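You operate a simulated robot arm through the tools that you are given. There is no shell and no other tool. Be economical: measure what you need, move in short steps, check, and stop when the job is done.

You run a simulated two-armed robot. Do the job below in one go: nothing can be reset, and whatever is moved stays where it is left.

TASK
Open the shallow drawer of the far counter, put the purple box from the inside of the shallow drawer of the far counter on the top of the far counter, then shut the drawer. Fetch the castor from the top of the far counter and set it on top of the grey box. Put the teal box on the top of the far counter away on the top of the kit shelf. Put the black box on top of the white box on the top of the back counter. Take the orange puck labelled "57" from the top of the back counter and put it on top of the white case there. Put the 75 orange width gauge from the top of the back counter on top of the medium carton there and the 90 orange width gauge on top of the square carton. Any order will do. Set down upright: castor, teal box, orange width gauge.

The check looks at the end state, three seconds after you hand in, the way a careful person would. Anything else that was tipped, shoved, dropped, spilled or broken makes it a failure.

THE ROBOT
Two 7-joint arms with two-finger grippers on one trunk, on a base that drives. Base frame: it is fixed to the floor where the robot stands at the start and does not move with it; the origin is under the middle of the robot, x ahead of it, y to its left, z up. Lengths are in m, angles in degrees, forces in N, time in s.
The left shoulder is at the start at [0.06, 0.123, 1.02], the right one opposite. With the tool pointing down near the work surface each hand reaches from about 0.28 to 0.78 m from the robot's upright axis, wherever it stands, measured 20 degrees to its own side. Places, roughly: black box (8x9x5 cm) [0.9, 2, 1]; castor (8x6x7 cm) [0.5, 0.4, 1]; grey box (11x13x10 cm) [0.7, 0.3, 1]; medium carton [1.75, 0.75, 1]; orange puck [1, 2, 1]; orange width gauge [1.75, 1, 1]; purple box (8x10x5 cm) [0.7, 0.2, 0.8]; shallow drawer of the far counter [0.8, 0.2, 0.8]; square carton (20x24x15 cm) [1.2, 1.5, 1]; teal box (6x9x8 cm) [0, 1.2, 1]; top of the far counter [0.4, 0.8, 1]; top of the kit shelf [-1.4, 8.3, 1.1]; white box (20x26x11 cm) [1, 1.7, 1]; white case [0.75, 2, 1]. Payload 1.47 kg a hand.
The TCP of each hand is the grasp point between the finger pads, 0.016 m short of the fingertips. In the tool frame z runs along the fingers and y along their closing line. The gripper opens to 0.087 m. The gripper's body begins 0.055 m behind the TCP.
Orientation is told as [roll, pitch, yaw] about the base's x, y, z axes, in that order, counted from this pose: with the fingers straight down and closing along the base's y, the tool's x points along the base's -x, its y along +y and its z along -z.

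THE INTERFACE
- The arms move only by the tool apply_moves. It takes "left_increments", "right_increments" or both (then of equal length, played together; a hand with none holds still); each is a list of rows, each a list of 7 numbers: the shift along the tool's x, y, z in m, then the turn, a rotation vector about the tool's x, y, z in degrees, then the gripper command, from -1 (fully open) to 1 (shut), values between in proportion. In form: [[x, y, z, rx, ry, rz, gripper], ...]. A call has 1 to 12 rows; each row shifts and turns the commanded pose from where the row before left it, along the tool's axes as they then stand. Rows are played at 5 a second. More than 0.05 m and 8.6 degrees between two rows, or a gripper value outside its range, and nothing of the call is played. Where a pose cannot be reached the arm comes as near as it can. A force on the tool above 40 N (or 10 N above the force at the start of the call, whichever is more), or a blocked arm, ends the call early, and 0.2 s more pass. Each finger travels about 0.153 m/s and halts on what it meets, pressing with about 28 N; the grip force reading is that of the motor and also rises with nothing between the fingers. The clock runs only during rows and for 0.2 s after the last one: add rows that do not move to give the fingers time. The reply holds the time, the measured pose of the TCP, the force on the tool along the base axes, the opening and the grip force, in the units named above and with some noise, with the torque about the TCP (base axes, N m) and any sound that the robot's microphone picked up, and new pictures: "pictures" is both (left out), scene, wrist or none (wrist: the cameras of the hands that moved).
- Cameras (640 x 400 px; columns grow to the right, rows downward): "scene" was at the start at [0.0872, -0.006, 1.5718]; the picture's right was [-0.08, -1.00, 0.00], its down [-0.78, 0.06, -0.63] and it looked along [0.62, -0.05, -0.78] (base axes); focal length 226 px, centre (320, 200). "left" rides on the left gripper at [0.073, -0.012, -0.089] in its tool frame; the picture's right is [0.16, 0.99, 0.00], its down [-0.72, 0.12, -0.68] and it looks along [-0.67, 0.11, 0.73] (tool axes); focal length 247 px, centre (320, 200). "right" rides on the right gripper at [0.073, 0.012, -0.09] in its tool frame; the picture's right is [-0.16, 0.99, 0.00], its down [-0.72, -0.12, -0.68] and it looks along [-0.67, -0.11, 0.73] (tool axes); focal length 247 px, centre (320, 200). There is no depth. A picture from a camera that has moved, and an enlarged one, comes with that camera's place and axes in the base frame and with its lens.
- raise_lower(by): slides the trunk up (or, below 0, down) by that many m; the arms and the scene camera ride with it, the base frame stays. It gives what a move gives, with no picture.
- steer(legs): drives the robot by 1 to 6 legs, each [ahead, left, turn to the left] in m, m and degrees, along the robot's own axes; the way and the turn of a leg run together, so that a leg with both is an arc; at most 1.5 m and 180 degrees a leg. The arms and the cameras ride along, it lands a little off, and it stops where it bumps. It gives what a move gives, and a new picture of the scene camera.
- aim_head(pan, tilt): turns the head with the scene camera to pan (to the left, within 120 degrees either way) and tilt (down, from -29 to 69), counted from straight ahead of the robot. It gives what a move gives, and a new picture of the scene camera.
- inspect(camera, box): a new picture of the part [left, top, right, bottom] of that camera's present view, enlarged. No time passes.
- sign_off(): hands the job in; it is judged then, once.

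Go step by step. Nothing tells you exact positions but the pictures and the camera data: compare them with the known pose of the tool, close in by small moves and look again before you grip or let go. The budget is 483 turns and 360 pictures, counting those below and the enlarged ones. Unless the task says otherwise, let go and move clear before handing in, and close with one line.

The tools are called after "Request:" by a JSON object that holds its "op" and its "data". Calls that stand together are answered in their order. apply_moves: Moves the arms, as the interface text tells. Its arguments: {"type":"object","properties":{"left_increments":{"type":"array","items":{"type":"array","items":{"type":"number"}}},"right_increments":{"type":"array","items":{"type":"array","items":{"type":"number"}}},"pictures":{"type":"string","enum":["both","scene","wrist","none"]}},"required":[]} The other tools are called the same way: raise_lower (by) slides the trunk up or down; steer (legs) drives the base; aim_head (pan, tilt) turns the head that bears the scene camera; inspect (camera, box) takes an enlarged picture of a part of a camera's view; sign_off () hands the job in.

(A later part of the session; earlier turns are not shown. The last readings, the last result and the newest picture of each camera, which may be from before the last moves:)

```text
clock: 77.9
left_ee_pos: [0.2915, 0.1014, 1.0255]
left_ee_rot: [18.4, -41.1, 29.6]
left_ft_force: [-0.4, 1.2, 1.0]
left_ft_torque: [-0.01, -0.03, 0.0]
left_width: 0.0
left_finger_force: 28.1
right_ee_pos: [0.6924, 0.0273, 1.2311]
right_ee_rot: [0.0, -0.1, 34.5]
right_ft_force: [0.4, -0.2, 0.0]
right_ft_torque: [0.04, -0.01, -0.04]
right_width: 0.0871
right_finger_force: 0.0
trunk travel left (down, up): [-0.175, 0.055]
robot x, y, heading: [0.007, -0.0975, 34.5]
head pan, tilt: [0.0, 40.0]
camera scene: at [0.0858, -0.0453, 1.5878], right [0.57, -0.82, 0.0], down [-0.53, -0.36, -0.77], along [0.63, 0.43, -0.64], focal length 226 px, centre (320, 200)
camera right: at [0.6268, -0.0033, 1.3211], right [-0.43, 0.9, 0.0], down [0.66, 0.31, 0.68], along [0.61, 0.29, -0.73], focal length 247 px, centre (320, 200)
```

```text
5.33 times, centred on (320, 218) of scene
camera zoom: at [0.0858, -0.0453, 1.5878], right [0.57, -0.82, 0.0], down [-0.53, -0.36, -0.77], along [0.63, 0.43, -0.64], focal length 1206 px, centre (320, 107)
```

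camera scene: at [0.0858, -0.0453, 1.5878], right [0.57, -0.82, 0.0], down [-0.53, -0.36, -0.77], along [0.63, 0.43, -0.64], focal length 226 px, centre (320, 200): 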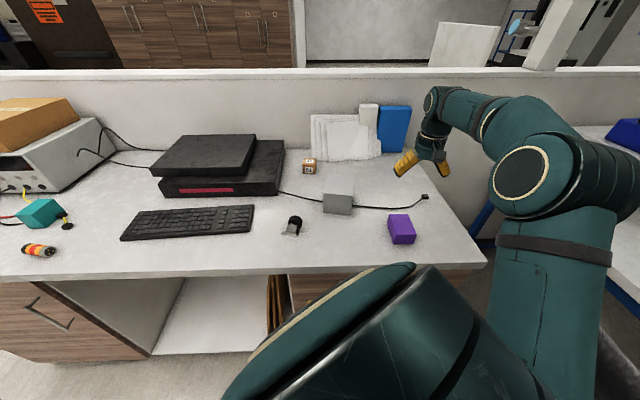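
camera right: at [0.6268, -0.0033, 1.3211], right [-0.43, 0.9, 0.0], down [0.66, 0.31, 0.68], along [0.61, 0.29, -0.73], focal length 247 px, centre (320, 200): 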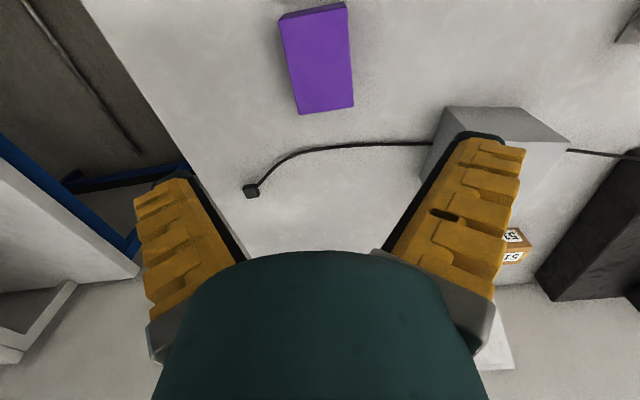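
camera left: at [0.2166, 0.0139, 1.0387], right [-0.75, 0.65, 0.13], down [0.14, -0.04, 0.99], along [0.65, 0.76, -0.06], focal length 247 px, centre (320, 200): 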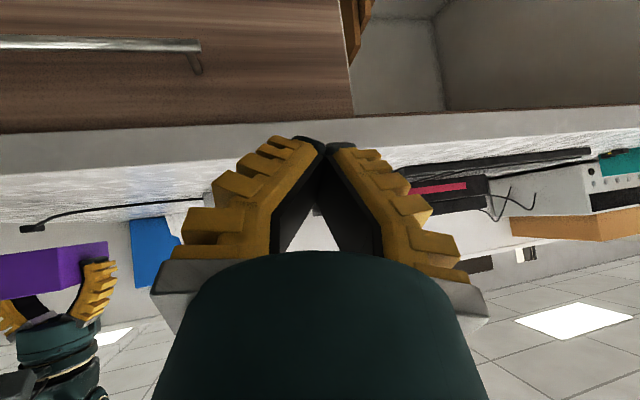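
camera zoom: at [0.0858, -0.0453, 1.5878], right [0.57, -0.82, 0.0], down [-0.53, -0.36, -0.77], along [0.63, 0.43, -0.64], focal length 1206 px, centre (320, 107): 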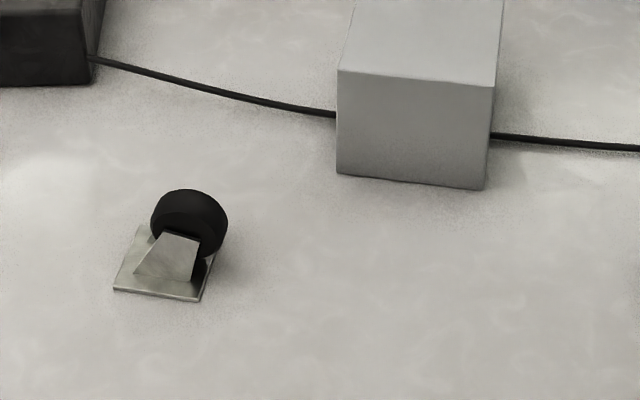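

Request:
{"op": "apply_moves", "data": {"left_increments": [[-0.02, 0.01, -0.02, 0, 7, 0, -1], [-0.02, 0.01, -0.02, 0, 7, 0, -1], [-0.02, 0.01, -0.03, 0, 7, 0, -1], [-0.02, 0.01, -0.03, 0, 7, 0, -1], [-0.01, 0.02, -0.04, 0, 7, 0, -1], [0, 0.02, -0.04, 0, 6, 0, -1], [0, 0.03, -0.03, 0, 0, 0, -1], [0, 0.03, -0.03, 0, 0, 0, -1]], "pictures": "scene"}}

```text
clock: 79.7
left_ee_pos: [0.249, 0.1575, 1.3183]
left_ee_rot: [13.9, -1.6, 41.5]
left_ft_force: [0.1, -0.2, 0.1]
left_ft_torque: [0.01, -0.01, 0.02]
left_width: 0.0871
left_finger_force: 0.1
right_ee_pos: [0.6931, 0.0282, 1.23]
right_ee_rot: [-0.1, -0.1, 34.4]
right_ft_force: [0.4, 0.5, -1.0]
right_ft_torque: [0.0, -0.01, -0.02]
right_width: 0.0866
right_finger_force: 0.0
trunk travel left (down, up): [-0.175, 0.055]
robot x, y, heading: [0.0066, -0.0993, 34.6]
head pan, tilt: [0.0, 40.0]
camera scene: at [0.0854, -0.0452, 1.5878], right [0.57, -0.82, 0.0], down [-0.53, -0.36, -0.77], along [0.63, 0.43, -0.64], focal length 226 px, centre (320, 200)
```

scene: 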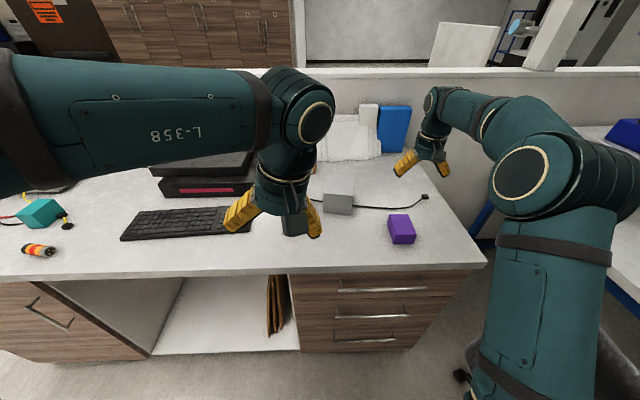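

Request:
{"op": "apply_moves", "data": {"left_increments": [[0, 0, 0, 7, 0, 0, -1], [0, 0, 0, 7, 1.5, 0, -1], [0, 0, 0, 0, 0, 7, -1], [-0.045, 0, 0, 0, 0, 0, -1], [-0.045, 0, 0, 0, 0, 0, -1], [-0.045, 0.01, 0, 0, 0, 0, -1], [-0.045, 0.01, 0, 0, 0, 0, -1], [-0.03, 0, 0.03, 0, 0, 0, -1], [-0.03, 0, 0.03, 0, 0, 0, -1]], "pictures": "both"}}

```text
clock: 81.7
left_ee_pos: [0.4375, 0.3151, 1.2574]
left_ee_rot: [-0.2, 0.0, 34.6]
left_ft_force: [1.0, 0.0, -0.7]
left_ft_torque: [-0.04, -0.01, 0.01]
left_width: 0.0869
left_finger_force: 0.1
right_ee_pos: [0.6939, 0.0297, 1.2304]
right_ee_rot: [0.1, 0.1, 34.4]
right_ft_force: [0.0, -0.7, 0.0]
right_ft_torque: [0.0, 0.03, 0.01]
right_width: 0.0872
right_finger_force: 0.1
trunk travel left (down, up): [-0.175, 0.055]
robot x, y, heading: [0.0088, -0.098, 34.6]
head pan, tilt: [0.0, 40.0]
camera scene: at [0.0877, -0.0441, 1.5875], right [0.57, -0.82, 0.0], down [-0.53, -0.37, -0.77], along [0.63, 0.43, -0.64], focal length 226 px, centre (320, 200)
camera left: at [0.3836, 0.265, 1.3489], right [-0.69, 0.72, 0.0], down [0.53, 0.51, 0.68], along [0.49, 0.47, -0.73], focal length 247 px, centre (320, 200)
```

scene: 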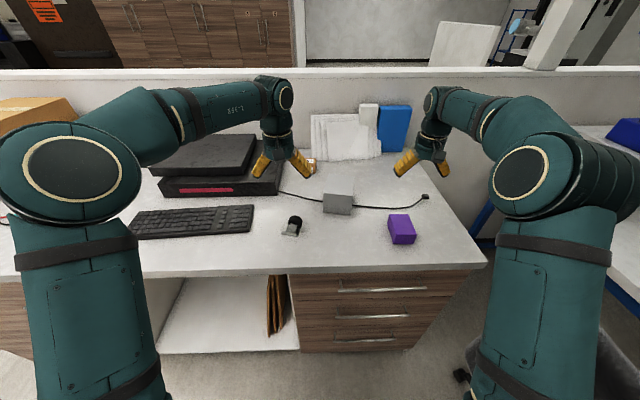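
left: 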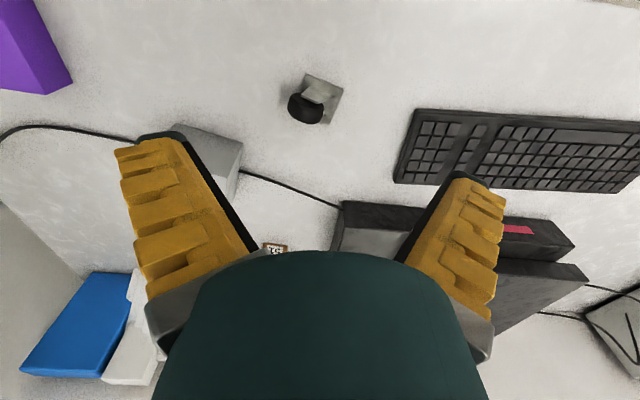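

Request:
{"op": "inspect", "data": {"camera": "left", "box": [256, 55, 384, 135]}}

```text
5.00 times, centred on (320, 95) of left
camera zoom: at [0.3836, 0.265, 1.3489], right [-0.69, 0.72, 0.0], down [0.53, 0.51, 0.68], along [0.49, 0.47, -0.73], focal length 1235 px, centre (320, 725)
```

zoom: 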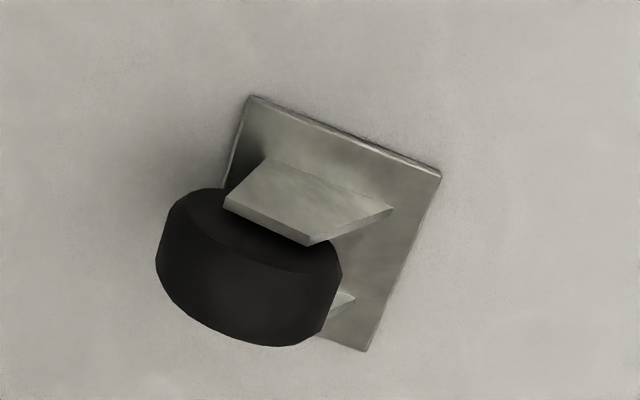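

Request:
{"op": "apply_moves", "data": {"left_increments": [[0, 0, 0, 0, 0, -7.9, -1], [0, 0, 0, 0, 0, -7.9, -1], [0, 0, 0, 0, 0, -7.9, -1], [0, 0, 0, 0, 0, -7.9, -1], [0, 0, 0, 0, 0, -7.9, -1], [0, 0, 0, 0, 0, -7.9, -1], [0, 0, 0, 0, 0, -7.9, -1], [0, 0, 0, 0, 0, -7.9, -1], [0, 0, 0, 0, 0, -7.9, -1], [0, 0, 0, 0, 0, -7.9, -1]], "pictures": "wrist"}}

```text
clock: 83.9
left_ee_pos: [0.4364, 0.313, 1.2603]
left_ee_rot: [-0.1, 0.2, 113.6]
left_ft_force: [0.9, -0.2, 0.1]
left_ft_torque: [-0.01, 0.02, 0.01]
left_width: 0.0872
left_finger_force: 0.0
right_ee_pos: [0.693, 0.0286, 1.2318]
right_ee_rot: [0.0, 0.0, 34.3]
right_ft_force: [-0.4, 0.2, 0.4]
right_ft_torque: [-0.02, -0.01, 0.03]
right_width: 0.087
right_finger_force: 0.0
trunk travel left (down, up): [-0.175, 0.055]
robot x, y, heading: [0.0059, -0.0974, 34.8]
head pan, tilt: [0.0, 40.0]
camera left: at [0.4759, 0.2522, 1.35], right [-0.84, -0.54, 0.0], down [-0.4, 0.62, 0.68], along [-0.37, 0.57, -0.74], focal length 247 px, centre (320, 200)
```

left: 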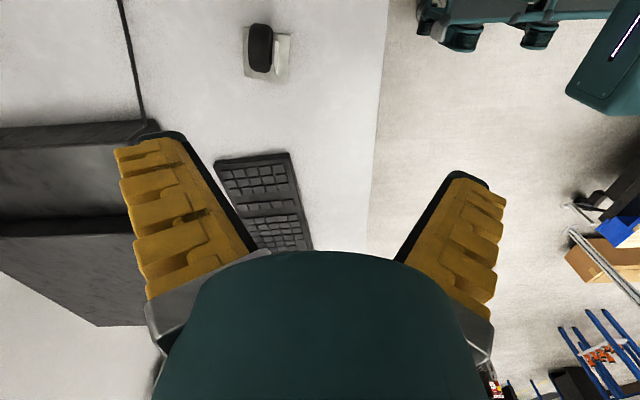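

Request:
{"op": "apply_moves", "data": {"left_increments": [[-0.005, -0.022, 0.03, 0, 0, 0, -1], [-0.005, -0.022, 0.03, 0, 0, 0, -1], [-0.005, -0.023, 0.03, 0, 0, 0, -1], [0, 0, 0.04, 0, 0, 0, -1]], "pictures": "both"}}

Request:
{"op": "inspect", "data": {"camera": "left", "box": [240, 40, 400, 140]}}

```text
clock: 84.9
left_ee_pos: [0.4908, 0.3521, 1.1285]
left_ee_rot: [-0.2, 0.2, 113.6]
left_ft_force: [-0.1, -0.2, 0.1]
left_ft_torque: [0.02, -0.02, 0.0]
left_width: 0.0872
left_finger_force: 0.0
right_ee_pos: [0.6946, 0.0281, 1.2305]
right_ee_rot: [0.0, 0.0, 34.4]
right_ft_force: [0.1, 0.5, -0.5]
right_ft_torque: [-0.03, 0.01, 0.02]
right_width: 0.0871
right_finger_force: 0.0
trunk travel left (down, up): [-0.175, 0.055]
robot x, y, heading: [0.0048, -0.1007, 34.5]
head pan, tilt: [0.0, 40.0]
camera scene: at [0.086, -0.0449, 1.5877], right [0.57, -0.82, 0.0], down [-0.53, -0.37, -0.77], along [0.63, 0.43, -0.64], focal length 226 px, centre (320, 200)
camera left: at [0.5302, 0.2909, 1.219], right [-0.84, -0.54, 0.0], down [-0.4, 0.62, 0.68], along [-0.36, 0.57, -0.74], focal length 247 px, centre (320, 200)
```

scene: 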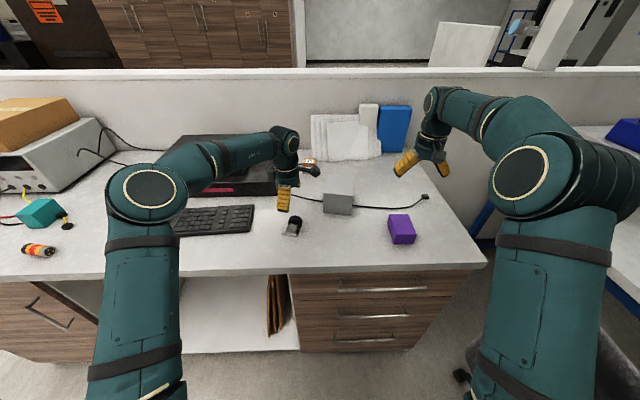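
left: 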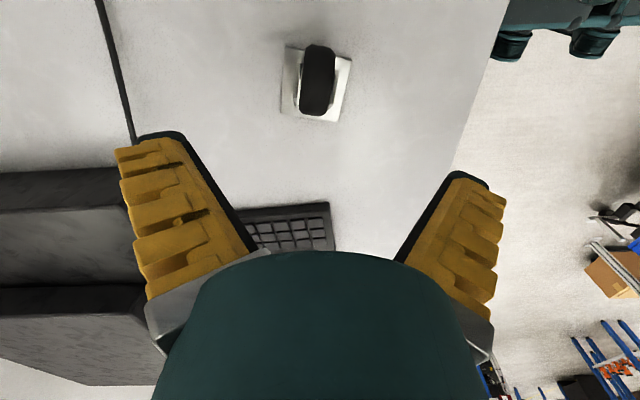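

```text
4.00 times, centred on (320, 90) of left
camera zoom: at [0.5302, 0.2909, 1.219], right [-0.84, -0.54, 0.0], down [-0.4, 0.62, 0.68], along [-0.36, 0.57, -0.74], focal length 988 px, centre (320, 640)
```

zoom: 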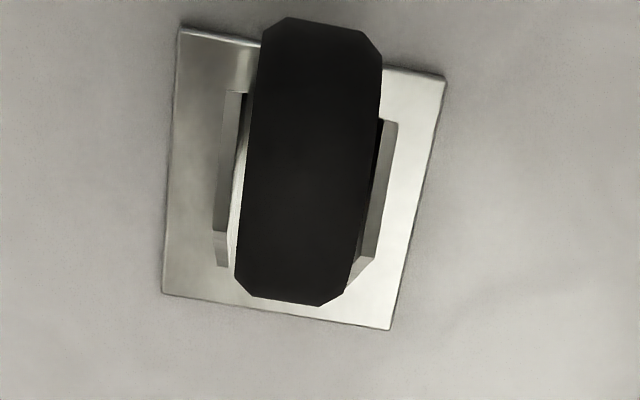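

Request:
{"op": "apply_moves", "data": {"left_increments": [[0.002, -0.004, 0.04, 0, 0, 0, -1], [0, 0, 0.04, 0, 0, 0, -1], [0, 0, 0.03, 0, 0, 0, -1], [0, 0, 0.01, 0, 0, 0, -1]], "pictures": "wrist"}}

```text
clock: 85.9
left_ee_pos: [0.4957, 0.3516, 1.0081]
left_ee_rot: [-0.2, 0.2, 113.7]
left_ft_force: [0.5, -0.2, 0.6]
left_ft_torque: [0.0, 0.04, 0.01]
left_width: 0.087
left_finger_force: 0.1
right_ee_pos: [0.6941, 0.027, 1.2309]
right_ee_rot: [0.0, 0.0, 34.3]
right_ft_force: [0.1, -0.7, -0.6]
right_ft_torque: [0.0, -0.01, -0.01]
right_width: 0.087
right_finger_force: 0.0
trunk travel left (down, up): [-0.175, 0.055]
robot x, y, heading: [0.0025, -0.1013, 34.7]
head pan, tilt: [0.0, 40.0]
camera left: at [0.5361, 0.2906, 1.0987], right [-0.84, -0.54, 0.0], down [-0.4, 0.62, 0.68], along [-0.36, 0.57, -0.74], focal length 247 px, centre (320, 200)
```

left: 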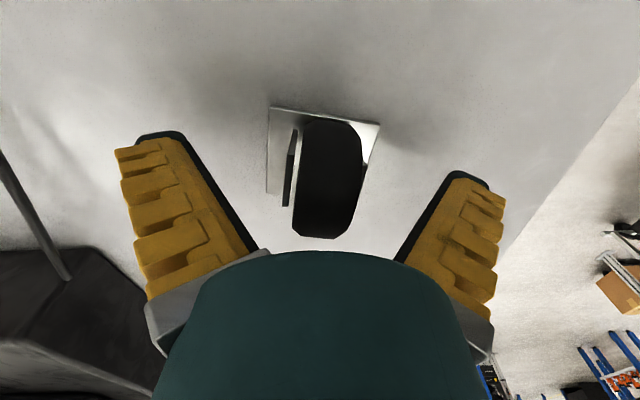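

Request:
{"op": "apply_moves", "data": {"left_increments": [[0, 0, 0, 0, 0, 0, 0.3], [0, 0, 0, 0, 0, 0, 1], [0, 0, 0, 0, 0, 0, 1], [0, 0, 0, 0, 0, 0, 1]], "pictures": "wrist"}}

```text
clock: 86.9
left_ee_pos: [0.496, 0.3518, 1.0098]
left_ee_rot: [-0.3, 0.3, 113.6]
left_ft_force: [0.8, 1.1, 8.0]
left_ft_torque: [0.0, 0.0, -0.09]
left_width: 0.0257
left_finger_force: 27.7
right_ee_pos: [0.6922, 0.0274, 1.2296]
right_ee_rot: [0.1, 0.1, 34.3]
right_ft_force: [-1.0, 0.6, 0.0]
right_ft_torque: [-0.02, -0.03, 0.0]
right_width: 0.0872
right_finger_force: 0.0
trunk travel left (down, up): [-0.175, 0.055]
robot x, y, heading: [0.0045, -0.1015, 34.6]
head pan, tilt: [0.0, 40.0]
camera left: at [0.5362, 0.2905, 1.1], right [-0.84, -0.54, 0.0], down [-0.4, 0.62, 0.68], along [-0.36, 0.57, -0.74], focal length 247 px, centre (320, 200)
```

left: 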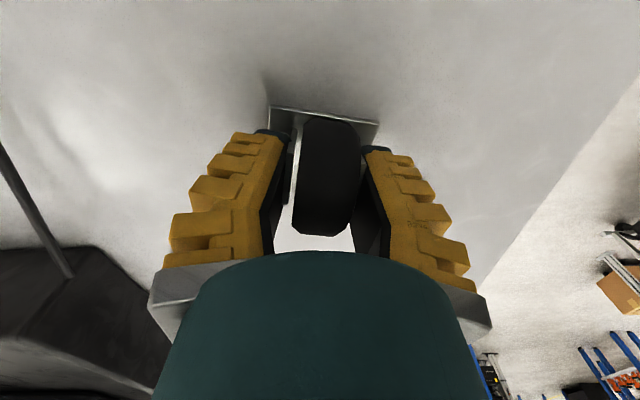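

Request:
{"op": "apply_moves", "data": {"left_increments": [[0, 0, -0.02, 0, 0, 0, 1], [0, 0, -0.03, 0, 0, 0, 1], [0, 0, -0.05, 0, 0, 0, 1], [0, 0, -0.05, 0, 0, 0, 1], [0, 0, -0.04, 0, 0, 0, 1]], "right_increments": [[0, -0.02, -0.02, 0, 0, 0, -1], [0, -0.02, -0.02, 0, 0, 0, -1], [0.03, -0.02, 0, 0, 0, 0, -1], [0.03, -0.02, 0, 0, 0, 0, -1], [0.03, -0.02, 0, 0, 0, 0, -1]], "pictures": "wrist"}}

Request:
{"op": "steer", "data": {"legs": [[0.1, 0, 0]]}}

```text
clock: 88.1
left_ee_pos: [0.495, 0.3523, 1.1994]
left_ee_rot: [-0.2, 0.2, 113.5]
left_ft_force: [-0.1, -0.3, -1.5]
left_ft_torque: [0.03, -0.04, -0.03]
left_width: 0.0236
left_finger_force: 28.0
right_ee_pos: [0.6761, -0.107, 1.2654]
right_ee_rot: [0.1, -0.1, 34.4]
right_ft_force: [0.2, -0.6, -0.1]
right_ft_torque: [0.03, 0.0, 0.02]
right_width: 0.0872
right_finger_force: 0.1
trunk travel left (down, up): [-0.175, 0.055]
robot x, y, heading: [0.0076, -0.0986, 34.6]
head pan, tilt: [0.0, 40.0]
camera right: at [0.61, -0.1376, 1.3548], right [-0.43, 0.9, 0.0], down [0.66, 0.31, 0.68], along [0.62, 0.29, -0.73], focal length 247 px, centre (320, 200)
camera left: at [0.535, 0.292, 1.2907], right [-0.84, -0.54, 0.0], down [-0.4, 0.62, 0.68], along [-0.36, 0.57, -0.74], focal length 247 px, centre (320, 200)
```

right: 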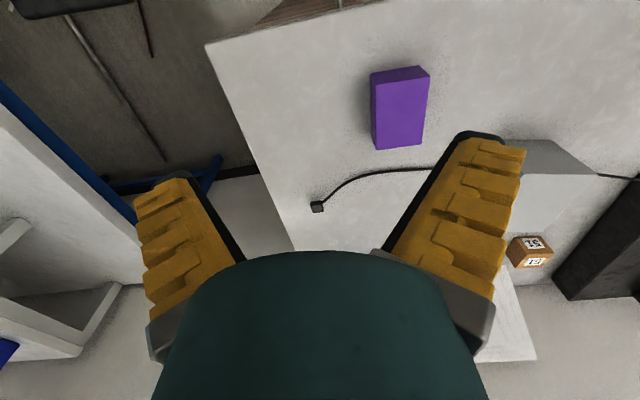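
left: 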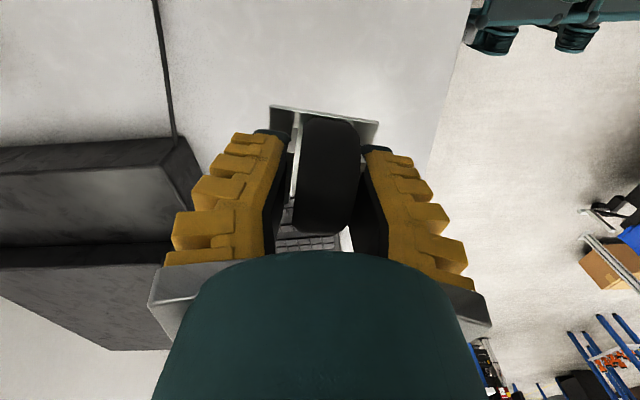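

```text
clock: 89.2
left_ee_pos: [0.5823, 0.4121, 1.1972]
left_ee_rot: [-0.2, 0.2, 113.6]
left_ft_force: [-0.6, 0.2, -2.9]
left_ft_torque: [-0.01, -0.03, 0.0]
left_width: 0.0234
left_finger_force: 27.7
right_ee_pos: [0.7635, -0.0449, 1.2646]
right_ee_rot: [0.0, 0.1, 34.4]
right_ft_force: [0.8, 0.4, -0.3]
right_ft_torque: [-0.02, 0.01, -0.02]
right_width: 0.0871
right_finger_force: 0.0
trunk travel left (down, up): [-0.175, 0.055]
robot x, y, heading: [0.0897, -0.0401, 34.5]
head pan, tilt: [0.0, 40.0]
camera scene: at [0.172, 0.0138, 1.5877], right [0.57, -0.82, 0.0], down [-0.53, -0.36, -0.77], along [0.63, 0.43, -0.64], focal length 226 px, centre (320, 200)
```

scene: 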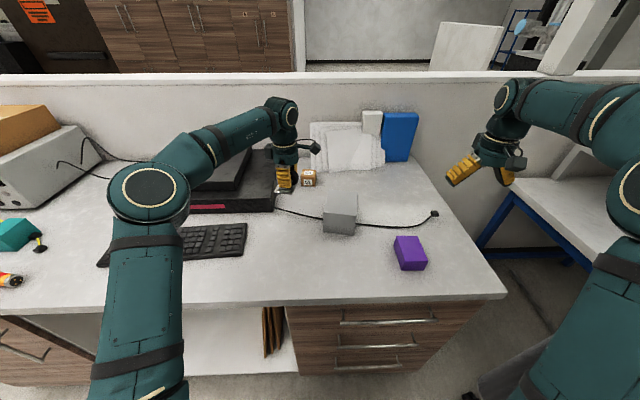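

Request:
{"op": "apply_moves", "data": {"left_increments": [[0.043, -0.0186, 0, 0, 0, 0, 1], [0.043, -0.0186, 0, 0, 0, 0, 1], [0.043, -0.0186, 0, 0, 0, 0, 1], [0.043, -0.0186, 0, 0, 0, 0, 1], [0, 0, 0.03, 0, 0, 0, 1], [0, 0, 0.03, 0, 0, 0, 1]], "pictures": "both"}}

Request:
{"op": "inspect", "data": {"camera": "scene", "box": [280, 140, 420, 230]}}

```text
clock: 90.6
left_ee_pos: [0.7089, 0.282, 1.1362]
left_ee_rot: [0.0, 0.1, 113.4]
left_ft_force: [-0.4, -0.4, -1.2]
left_ft_torque: [-0.01, 0.02, 0.02]
left_width: 0.0235
left_finger_force: 27.5
left hand out of reach, approached as far as the arm can: row 4, 5, 6
right_ee_pos: [0.7625, -0.0457, 1.264]
right_ee_rot: [0.1, 0.0, 34.4]
right_ft_force: [0.5, -0.5, 0.2]
right_ft_torque: [0.01, 0.02, -0.04]
right_width: 0.0871
right_finger_force: 0.1
trunk travel left (down, up): [-0.175, 0.055]
robot x, y, heading: [0.0923, -0.0398, 34.6]
head pan, tilt: [0.0, 40.0]
camera scene: at [0.1719, 0.0129, 1.5877], right [0.57, -0.82, 0.0], down [-0.53, -0.36, -0.77], along [0.63, 0.43, -0.64], focal length 226 px, centre (320, 200)
camera left: at [0.7493, 0.2203, 1.2269], right [-0.84, -0.54, 0.0], down [-0.4, 0.62, 0.68], along [-0.37, 0.57, -0.73], focal length 247 px, centre (320, 200)
```

scene: 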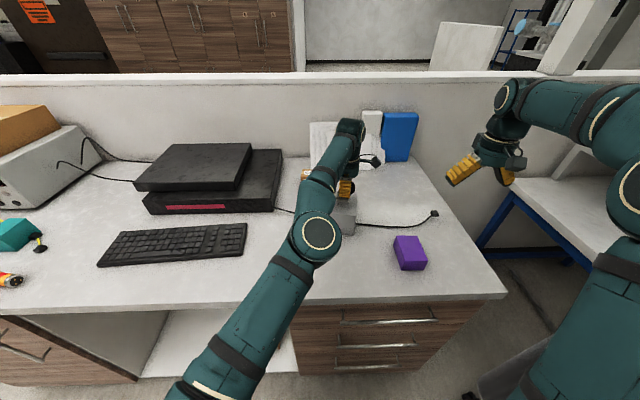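
left: 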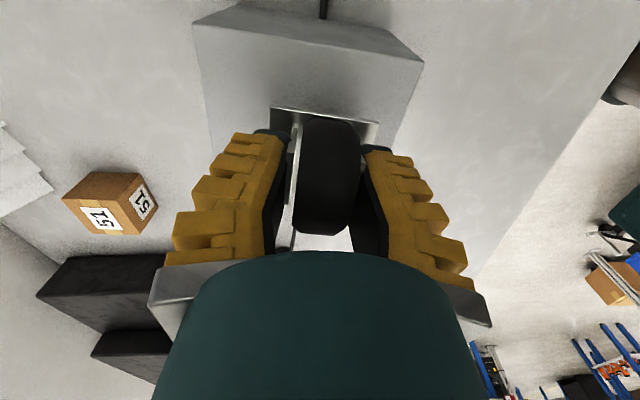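

```text
4.44 times, centred on (350, 185) of scene
camera zoom: at [0.1719, 0.0129, 1.5877], right [0.57, -0.82, 0.0], down [-0.53, -0.36, -0.77], along [0.63, 0.43, -0.64], focal length 1005 px, centre (187, 267)
```

zoom: 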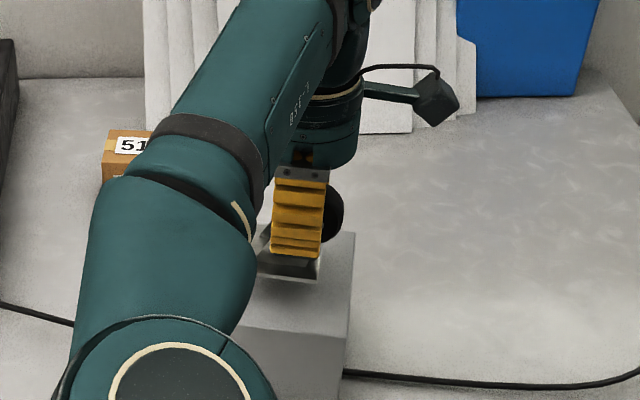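

Request:
{"op": "apply_moves", "data": {"left_increments": [[0, 0, 0.02, 0, 0, 0, 1], [0, 0, 0.005, 0, 0, 0, 1], [0, 0, 0.004, 0, 0, 0, 1]], "pictures": "wrist"}}

```text
clock: 91.4
left_ee_pos: [0.7144, 0.2842, 1.1098]
left_ee_rot: [-0.1, 0.2, 113.5]
left_ft_force: [0.5, 0.3, 1.3]
left_ft_torque: [-0.08, -0.05, -0.02]
left_width: 0.0235
left_finger_force: 27.7
left hand out of reach, approached as far as the arm can: row 1
right_ee_pos: [0.7629, -0.0461, 1.2635]
right_ee_rot: [0.0, 0.0, 34.5]
right_ft_force: [-0.1, -0.3, 0.1]
right_ft_torque: [-0.02, 0.02, 0.01]
right_width: 0.0872
right_finger_force: 0.0
trunk travel left (down, up): [-0.175, 0.055]
robot x, y, heading: [0.0928, -0.0378, 34.5]
head pan, tilt: [0.0, 40.0]
camera left: at [0.7541, 0.223, 1.2003], right [-0.84, -0.54, 0.0], down [-0.4, 0.62, 0.68], along [-0.36, 0.57, -0.74], focal length 247 px, centre (320, 200)
```

left: 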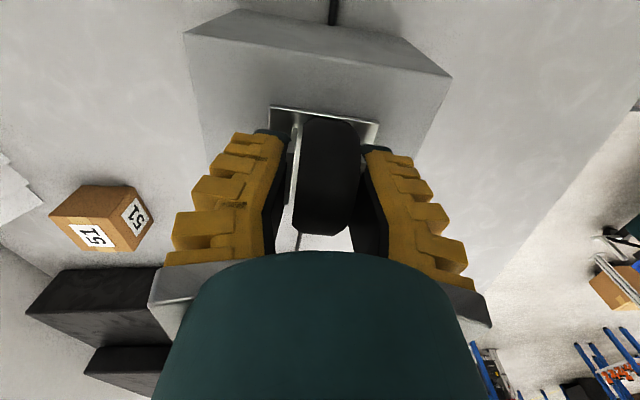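

Request:
{"op": "apply_moves", "data": {"left_increments": [[0, 0, 0.002, 0, 0, 0, 1], [0, 0, 0, 0, 0, 0, 1]], "pictures": "none"}}

```text
clock: 92.0
left_ee_pos: [0.7144, 0.2844, 1.1092]
left_ee_rot: [-0.3, 0.2, 113.6]
left_ft_force: [0.7, 0.7, 10.9]
left_ft_torque: [0.1, 0.08, 0.0]
left_width: 0.0266
left_finger_force: 27.9
right_ee_pos: [0.7606, -0.0462, 1.264]
right_ee_rot: [0.0, -0.1, 34.4]
right_ft_force: [-0.2, 0.7, 0.4]
right_ft_torque: [0.0, -0.01, 0.02]
right_width: 0.0868
right_finger_force: 0.0
trunk travel left (down, up): [-0.175, 0.055]
robot x, y, heading: [0.0916, -0.0398, 34.4]
head pan, tilt: [0.0, 40.0]
```

Contact made; release and rise.

Request:
{"op": "apply_moves", "data": {"left_increments": [[0, 0, 0, 0, 0, 0, 0], [0, 0, 0, 0, 0, 0, -1], [0, 0, 0, 0, 0, 0, -1], [0, 0, -0.02, 0, 0, 0, -1], [0, 0, -0.04, 0, 0, 0, -1], [0, 0, -0.05, 0, 0, 0, -1], [-0.03, 0.03, -0.02, 0, 0, 0, -1], [-0.04, 0.03, 0, 0, 0, 0, -1], [-0.04, 0.03, 0, 0, 0, 0, -1]], "pictures": "both"}}

```text
clock: 94.0
left_ee_pos: [0.5609, 0.3424, 1.2328]
left_ee_rot: [-0.2, 0.4, 113.6]
left_ft_force: [-0.1, 0.3, 0.3]
left_ft_torque: [0.0, -0.01, -0.06]
left_width: 0.0869
left_finger_force: 0.0
left hand out of reach, approached as far as the arm can: row 5, 6
right_ee_pos: [0.7602, -0.0445, 1.2657]
right_ee_rot: [0.0, -0.1, 34.5]
right_ft_force: [0.4, 0.1, -0.1]
right_ft_torque: [-0.03, -0.02, 0.02]
right_width: 0.0869
right_finger_force: 0.0
trunk travel left (down, up): [-0.175, 0.055]
robot x, y, heading: [0.0878, -0.0408, 34.7]
head pan, tilt: [0.0, 40.0]
camera scene: at [0.1689, 0.0144, 1.5878], right [0.57, -0.82, 0.0], down [-0.53, -0.36, -0.77], along [0.63, 0.43, -0.64], focal length 226 px, centre (320, 200)
camera left: at [0.6009, 0.282, 1.3225], right [-0.84, -0.54, 0.0], down [-0.4, 0.62, 0.68], along [-0.36, 0.57, -0.74], focal length 247 px, centre (320, 200)
```

scene: 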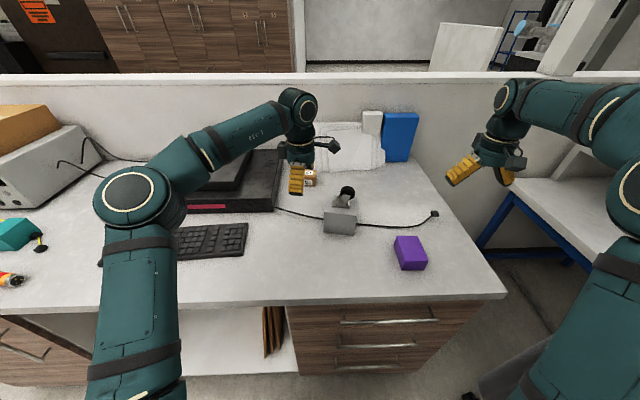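
left: 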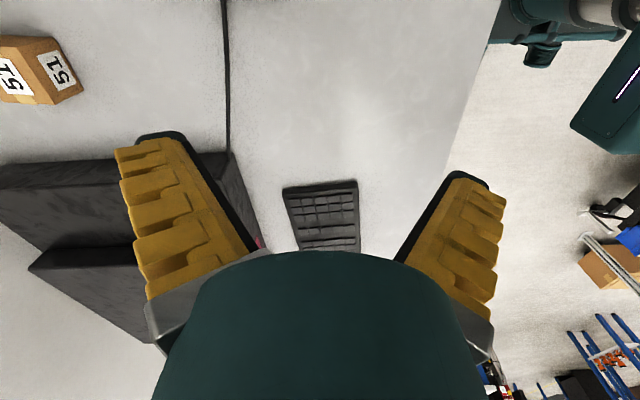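

Request:
{"op": "inspect", "data": {"camera": "scene", "box": [290, 170, 450, 270]}}

```text
4.00 times, centred on (370, 220) of scene
camera zoom: at [0.1689, 0.0144, 1.5878], right [0.57, -0.82, 0.0], down [-0.53, -0.36, -0.77], along [0.63, 0.43, -0.64], focal length 904 px, centre (120, 120)
```

zoom: 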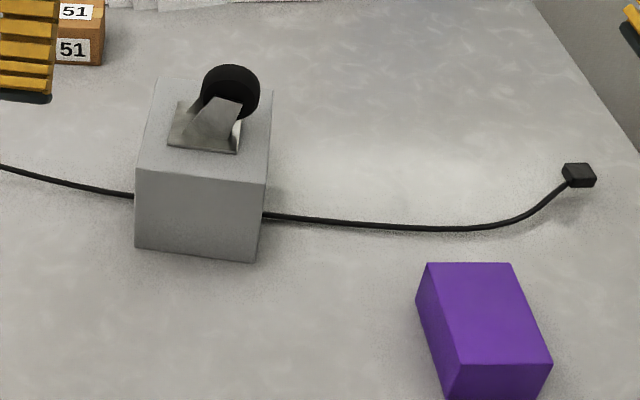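

Request:
{"op": "steer", "data": {"legs": [[-0.35, 0, 0.5], [0, 0.85, 0]]}}

```text
clock: 103.7
left_ee_pos: [-0.2177, 0.8361, 1.2326]
left_ee_rot: [-0.2, 0.2, 114.1]
left_ft_force: [0.3, 0.5, 0.0]
left_ft_torque: [0.02, -0.02, 0.0]
left_width: 0.087
left_finger_force: 0.1
right_ee_pos: [-0.0162, 0.4505, 1.265]
right_ee_rot: [0.0, -0.1, 35.1]
right_ft_force: [0.0, -0.4, -0.2]
right_ft_torque: [0.01, -0.01, -0.01]
right_width: 0.0868
right_finger_force: 0.0
trunk travel left (down, up): [-0.175, 0.055]
robot x, y, heading: [-0.6881, 0.4518, 34.7]
head pan, tilt: [0.0, 40.0]
camera scene: at [-0.6076, 0.5042, 1.5877], right [0.57, -0.82, 0.0], down [-0.53, -0.37, -0.77], along [0.63, 0.44, -0.64], focal length 226 px, centre (320, 200)
```

scene: 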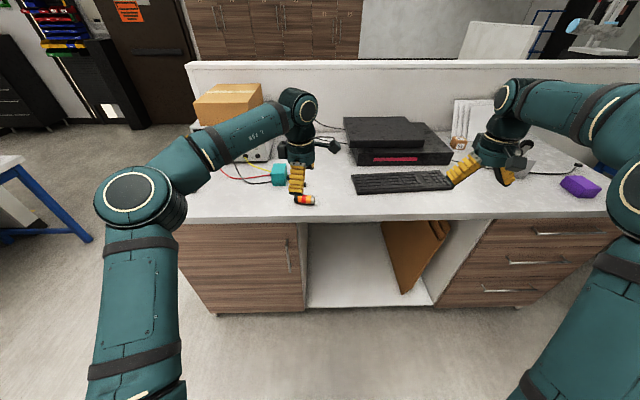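

Request:
{"op": "apply_moves", "data": {"left_increments": [[0, 0.02, -0.02, 0, 0, 7.9, -1], [0, 0.02, -0.02, 0, 0, 7.9, -1], [0, 0.02, -0.02, 0, 0, 7.9, -1], [0, 0.02, -0.02, 0, 0, 7.9, -1], [0, 0.02, 0, 0, 0, 7.9, -1], [0, 0.02, 0, 0, 0, 7.9, -1], [0, 0.02, 0, 0, 0, 7.9, -1], [0, 0.02, 0, 0, 0, 7.9, -1], [0, 0.02, 0, 0, 0, 7.9, -1], [0, 0.02, 0, 0, 0, 7.9, -1]], "pictures": "scene"}}

Request:
{"op": "inspect", "data": {"camera": "scene", "box": [190, 110, 350, 210]}}

```text
clock: 105.9
left_ee_pos: [-0.3996, 0.8746, 1.3095]
left_ee_rot: [-0.2, -0.2, 34.8]
left_ft_force: [-0.1, -0.8, 0.3]
left_ft_torque: [0.0, -0.02, 0.0]
left_width: 0.0869
left_finger_force: 0.0
right_ee_pos: [-0.0159, 0.4507, 1.2645]
right_ee_rot: [0.0, 0.0, 34.9]
right_ft_force: [-0.4, -0.2, -0.1]
right_ft_torque: [0.02, 0.0, 0.02]
right_width: 0.0871
right_finger_force: 0.1
trunk travel left (down, up): [-0.175, 0.055]
robot x, y, heading: [-0.6884, 0.4458, 35.1]
head pan, tilt: [0.0, 40.0]
camera scene: at [-0.6081, 0.5046, 1.5877], right [0.57, -0.82, 0.0], down [-0.53, -0.37, -0.77], along [0.63, 0.44, -0.64], focal length 226 px, centre (320, 200)
```

scene: 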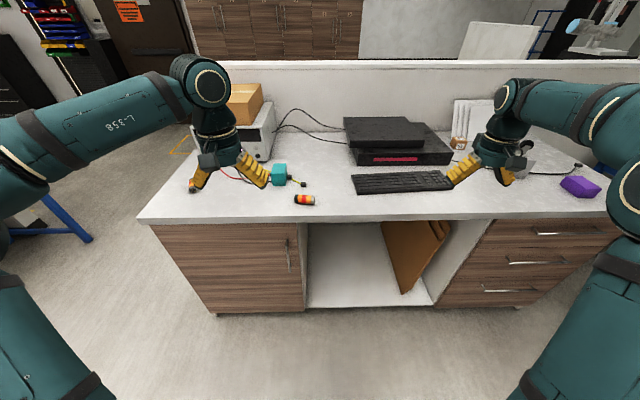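

```text
4.00 times, centred on (270, 160) of scene
camera zoom: at [-0.6081, 0.5046, 1.5877], right [0.57, -0.82, 0.0], down [-0.53, -0.37, -0.77], along [0.63, 0.44, -0.64], focal length 904 px, centre (520, 360)
```

zoom: 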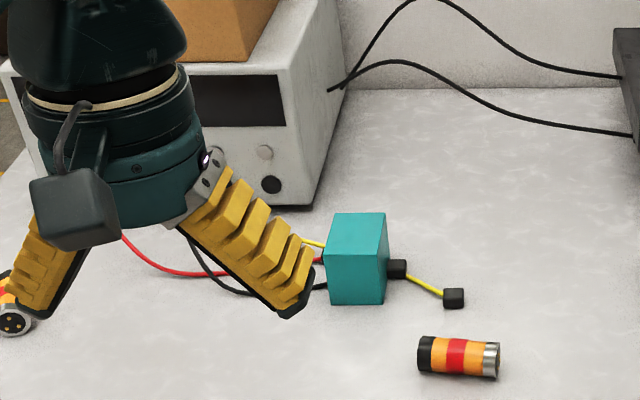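

Request:
{"op": "steer", "data": {"legs": [[0.31, 0, 0]]}}

Request:
{"op": "inspect", "data": {"camera": "left", "box": [0, 0, 640, 400]}}

```text
clock: 108.0
left_ee_pos: [-0.1483, 1.0517, 1.3093]
left_ee_rot: [-0.2, 0.0, 35.2]
left_ft_force: [0.0, -0.5, 0.7]
left_ft_torque: [0.01, 0.01, 0.03]
left_width: 0.0871
left_finger_force: 0.0
right_ee_pos: [0.2369, 0.6275, 1.264]
right_ee_rot: [-0.1, 0.0, 34.9]
right_ft_force: [0.0, 0.1, -0.6]
right_ft_torque: [-0.01, 0.02, 0.01]
right_width: 0.087
right_finger_force: 0.0
trunk travel left (down, up): [-0.175, 0.055]
robot x, y, heading: [-0.4373, 0.6241, 35.4]
head pan, tilt: [0.0, 40.0]
camera scene: at [-0.355, 0.682, 1.5877], right [0.58, -0.82, 0.0], down [-0.53, -0.37, -0.77], along [0.63, 0.44, -0.64], focal length 226 px, centre (320, 200)
```

scene: 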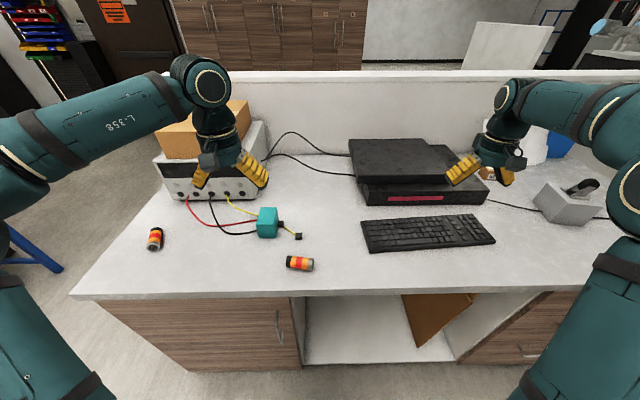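

```text
1.00 times, centred on (320, 200) of left (not enlarged: the box is as wide or as high as the picture)
camera zoom: at [-0.2007, 1.001, 1.3988], right [-0.7, 0.72, 0.0], down [0.52, 0.51, 0.68], along [0.49, 0.47, -0.73], focal length 247 px, centre (320, 200)
```

zoom: 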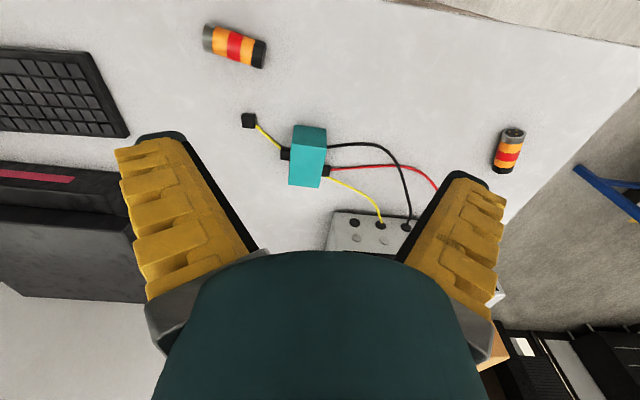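

Request:
{"op": "inspect", "data": {"camera": "left", "box": [230, 95, 390, 195]}}

Request:
{"op": "inspect", "data": {"camera": "scene", "box": [180, 190, 340, 290]}}

```text
4.00 times, centred on (310, 145) of left
camera zoom: at [-0.2007, 1.001, 1.3988], right [-0.7, 0.72, 0.0], down [0.52, 0.51, 0.68], along [0.49, 0.47, -0.73], focal length 988 px, centre (360, 420)
```

zoom: 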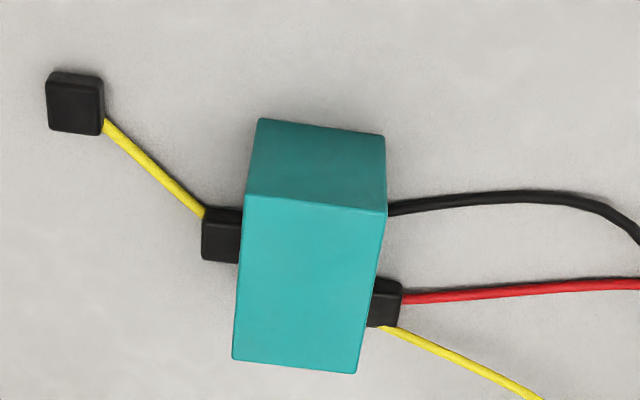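

```text
4.00 times, centred on (260, 240) of scene
camera zoom: at [-0.355, 0.682, 1.5877], right [0.58, -0.82, 0.0], down [-0.53, -0.37, -0.77], along [0.63, 0.44, -0.64], focal length 904 px, centre (560, 40)
```

zoom: 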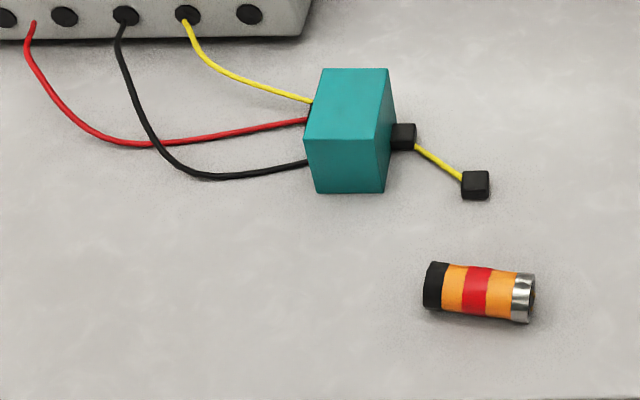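

Request:
{"op": "apply_moves", "data": {"left_increments": [[-0.045, 0, 0.02, 0, 0, 0, -1], [-0.045, 0, 0.02, 0, 0, 0, -1], [-0.045, 0, 0.02, 0, 0, 0, -1], [-0.04, 0.002, 0.02, 0, 0, -0.8, -1], [0, 0, 0.05, 0, 0, 0, -1], [0, 0, 0.05, 0, 0, 0, -1]], "pictures": "both"}}

```text
clock: 109.4
left_ee_pos: [-0.0068, 1.1538, 1.1306]
left_ee_rot: [-0.2, -0.1, 36.0]
left_ft_force: [0.2, 0.3, -0.1]
left_ft_torque: [0.01, 0.02, 0.02]
left_width: 0.0869
left_finger_force: 0.1
right_ee_pos: [0.2369, 0.6289, 1.2639]
right_ee_rot: [0.0, 0.1, 35.0]
right_ft_force: [0.3, 0.7, -0.3]
right_ft_torque: [-0.04, -0.05, -0.01]
right_width: 0.0871
right_finger_force: 0.2
trunk travel left (down, up): [-0.175, 0.055]
robot x, y, heading: [-0.4325, 0.6252, 35.3]
head pan, tilt: [0.0, 40.0]
camera scene: at [-0.3548, 0.6823, 1.5876], right [0.58, -0.82, 0.0], down [-0.53, -0.37, -0.77], along [0.63, 0.44, -0.64], focal length 226 px, centre (320, 200)
camera left: at [-0.059, 1.102, 1.2208], right [-0.71, 0.71, 0.0], down [0.51, 0.52, 0.68], along [0.48, 0.48, -0.73], focal length 247 px, centre (320, 200)
```

scene: 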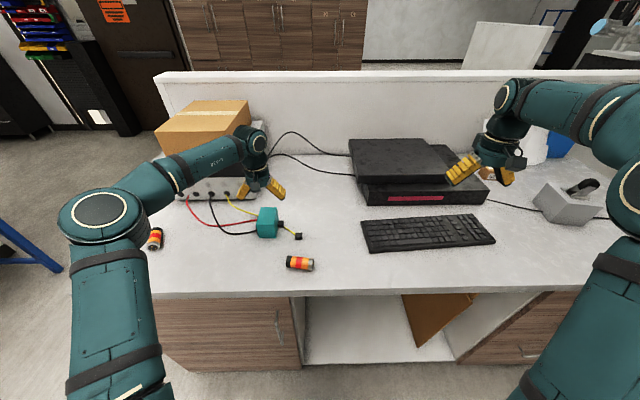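
left: 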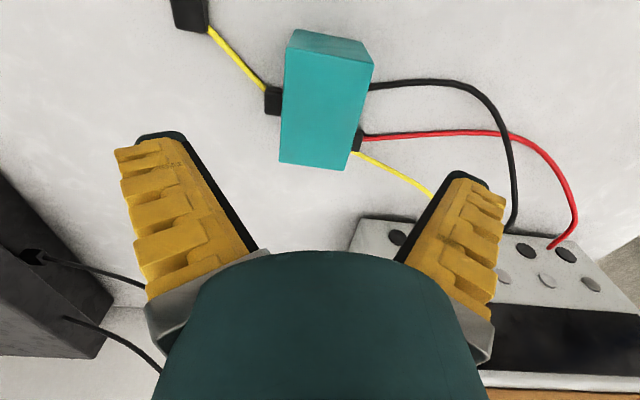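

Request:
{"op": "apply_moves", "data": {"left_increments": [[0.003, 0, 0.05, 0, 0, 0, -1], [0, 0, 0.025, 0, 0, 0, -1], [0, 0, 0.02, 0, 0, 0, -1]], "pictures": "wrist"}}

```text
clock: 110.2
left_ee_pos: [-0.0076, 1.1503, 1.0339]
left_ee_rot: [-0.2, -0.1, 36.1]
left_ft_force: [-0.3, 0.5, 0.1]
left_ft_torque: [-0.04, -0.02, 0.03]
left_width: 0.0871
left_finger_force: 0.0
right_ee_pos: [0.2369, 0.6294, 1.2645]
right_ee_rot: [-0.1, 0.0, 35.1]
right_ft_force: [-0.1, 0.4, -0.4]
right_ft_torque: [-0.03, 0.0, 0.01]
right_width: 0.087
right_finger_force: 0.0
trunk travel left (down, up): [-0.175, 0.055]
robot x, y, heading: [-0.4329, 0.6252, 35.2]
head pan, tilt: [0.0, 40.0]
camera left: at [-0.0598, 1.0999, 1.1237], right [-0.71, 0.71, 0.0], down [0.51, 0.52, 0.68], along [0.48, 0.48, -0.73], focal length 247 px, centre (320, 200)
```

left: 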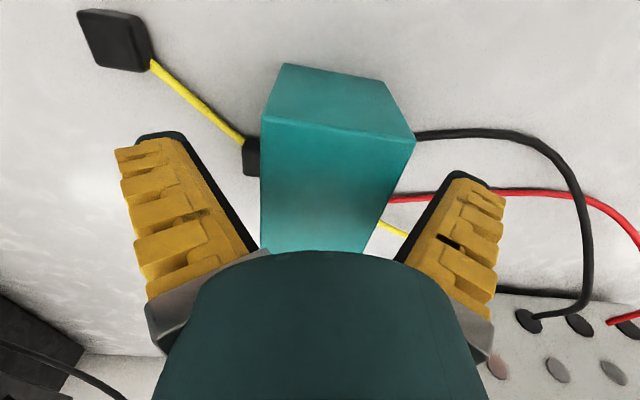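

Request:
{"op": "apply_moves", "data": {"left_increments": [[0, 0, 0.006, 0, 0, 0, -1], [0, 0, 0, 0, 0, 0, 0.3], [0, 0, 0, 0, 0, 0, 1], [0, 0, 0, 0, 0, 0, 1], [0, 0, -0.02, 0, 0, 0, 1], [0, 0, -0.04, 0, 0, 0, 1]], "pictures": "both"}}

```text
clock: 111.6
left_ee_pos: [-0.0068, 1.1545, 1.0892]
left_ee_rot: [-0.2, -0.2, 36.0]
left_ft_force: [0.0, 0.4, -1.2]
left_ft_torque: [-0.02, -0.01, 0.0]
left_width: 0.0603
left_finger_force: 28.0
right_ee_pos: [0.2357, 0.6283, 1.2647]
right_ee_rot: [0.1, 0.1, 35.0]
right_ft_force: [-0.2, 0.0, 0.3]
right_ft_torque: [0.05, 0.04, -0.01]
right_width: 0.087
right_finger_force: 0.0
trunk travel left (down, up): [-0.175, 0.055]
robot x, y, heading: [-0.4345, 0.6272, 35.0]
head pan, tilt: [0.0, 40.0]
camera scene: at [-0.3558, 0.681, 1.5878], right [0.58, -0.82, 0.0], down [-0.53, -0.37, -0.77], along [0.63, 0.44, -0.64], focal length 226 px, centre (320, 200)
camera left: at [-0.0585, 1.1027, 1.1797], right [-0.71, 0.71, 0.0], down [0.51, 0.52, 0.68], along [0.48, 0.48, -0.73], focal length 247 px, centre (320, 200)
```

scene: 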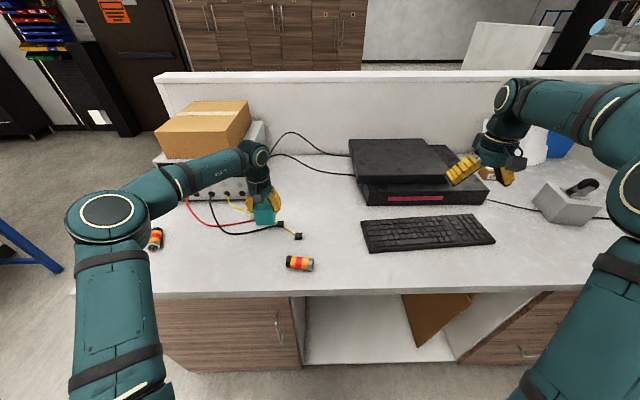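
left: 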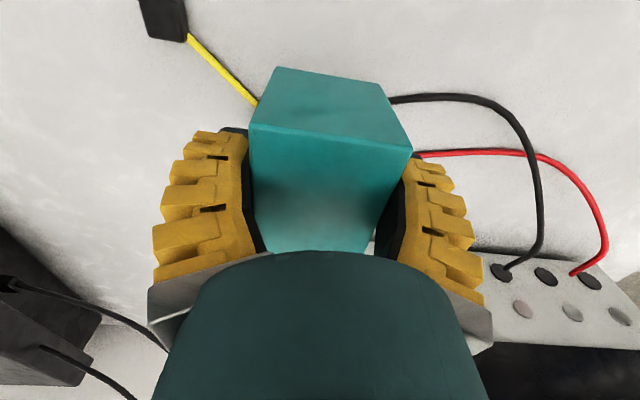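

Request:
{"op": "apply_moves", "data": {"left_increments": [[0, 0, -0.05, 0, 0, 0, 1], [0, 0, -0.05, 0, 0, 0, 1], [0, 0, -0.05, 0, 0, 0, 1], [0.02, 0, -0.04, 0, 0, 0, 1], [0.04, 0, -0.02, 0, 0, 0, 1], [0.045, 0, 0, 0, 0, 0, 1], [0.045, 0, 0, 0, 0, 0, 1]], "right_increments": [[0, 0, 0, 0, 0, 0, 0], [0, 0, 0, 0, 0, 0, 0], [0, 0, 0, 0, 0, 0, 0], [0, 0, 0, 0, 0, 0, 0], [0.03, 0.02, 0, 0, 0, 0, 0], [0.03, 0.02, 0, 0, 0, 0, 0], [0.03, 0.02, 0, 0, 0, 0, 0]], "pictures": "none"}}

Request:
{"op": "steer", "data": {"legs": [[-0.5, 0, 0], [0, 0, 65]]}}

Request:
{"op": "aim_head", "data": {"pan": 0, "tilt": 10}}

```text
clock: 113.2
left_ee_pos: [-0.1344, 1.0633, 1.2996]
left_ee_rot: [-0.2, -0.2, 36.0]
left_ft_force: [-0.9, -0.1, -1.7]
left_ft_torque: [0.0, -0.04, 0.0]
left_width: 0.0611
left_finger_force: 28.2
right_ee_pos: [0.125, 0.6226, 1.2645]
right_ee_rot: [0.0, -0.1, 35.0]
right_ft_force: [-0.4, 0.3, 1.0]
right_ft_torque: [0.04, -0.02, 0.0]
right_width: 0.0491
right_finger_force: 4.3
trunk travel left (down, up): [-0.175, 0.055]
robot x, y, heading: [-0.4358, 0.6242, 35.0]
head pan, tilt: [0.0, 40.0]
```

```text
clock: 118.9
left_ee_pos: [-1.0937, 0.8118, 1.2973]
left_ee_rot: [-0.2, -0.1, 99.6]
left_ft_force: [0.2, 0.4, -3.0]
left_ft_torque: [-0.02, 0.0, 0.02]
left_width: 0.0607
left_finger_force: 27.8
right_ee_pos: [-0.5837, 0.8469, 1.2637]
right_ee_rot: [0.1, 0.0, 98.5]
right_ft_force: [0.6, 0.6, -0.1]
right_ft_torque: [-0.01, 0.0, -0.02]
right_width: 0.049
right_finger_force: 3.6
trunk travel left (down, up): [-0.175, 0.055]
robot x, y, heading: [-0.8361, 0.3471, 98.6]
head pan, tilt: [0.0, 40.0]
camera scene: at [-0.8489, 0.4392, 1.5877], right [0.99, 0.15, 0.0], down [0.1, -0.64, -0.77], along [-0.12, 0.76, -0.64], focal length 226 px, centre (320, 200)
```

scene: 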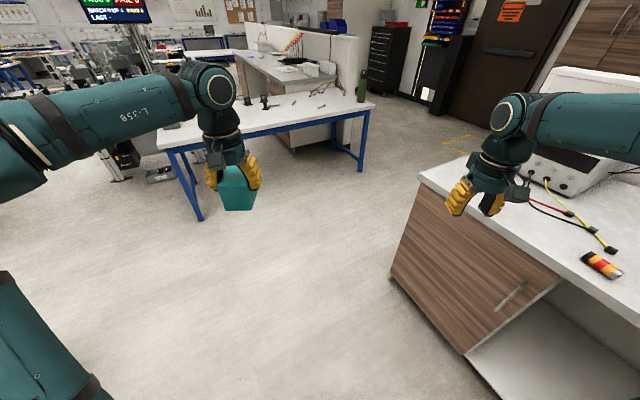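

```text
clock: 119.9
left_ee_pos: [-1.0934, 0.8119, 1.2985]
left_ee_rot: [-0.2, -0.1, 99.6]
left_ft_force: [-0.1, 0.2, -1.8]
left_ft_torque: [-0.01, 0.01, 0.02]
left_width: 0.0606
left_finger_force: 27.8
right_ee_pos: [-0.5825, 0.8472, 1.2635]
right_ee_rot: [0.0, 0.0, 98.6]
right_ft_force: [-0.1, -0.1, -0.7]
right_ft_torque: [0.0, 0.0, -0.02]
right_width: 0.0491
right_finger_force: 3.5
trunk travel left (down, up): [-0.175, 0.055]
robot x, y, heading: [-0.8332, 0.3412, 98.6]
head pan, tilt: [0.0, 10.0]
camera scene: at [-0.85, 0.4471, 1.6353], right [0.99, 0.15, 0.0], down [0.03, -0.17, -0.98], along [-0.15, 0.97, -0.17], focal length 226 px, centre (320, 200)
```

scene: 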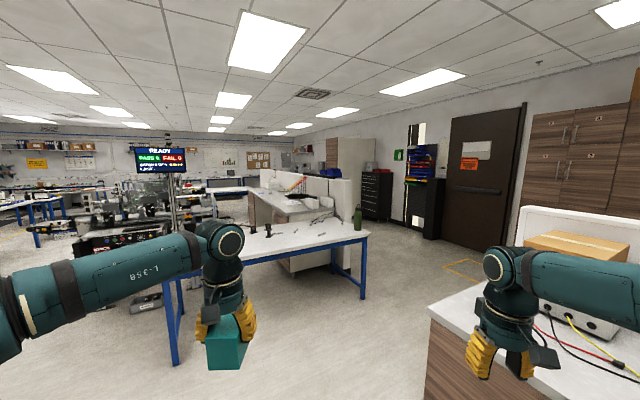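

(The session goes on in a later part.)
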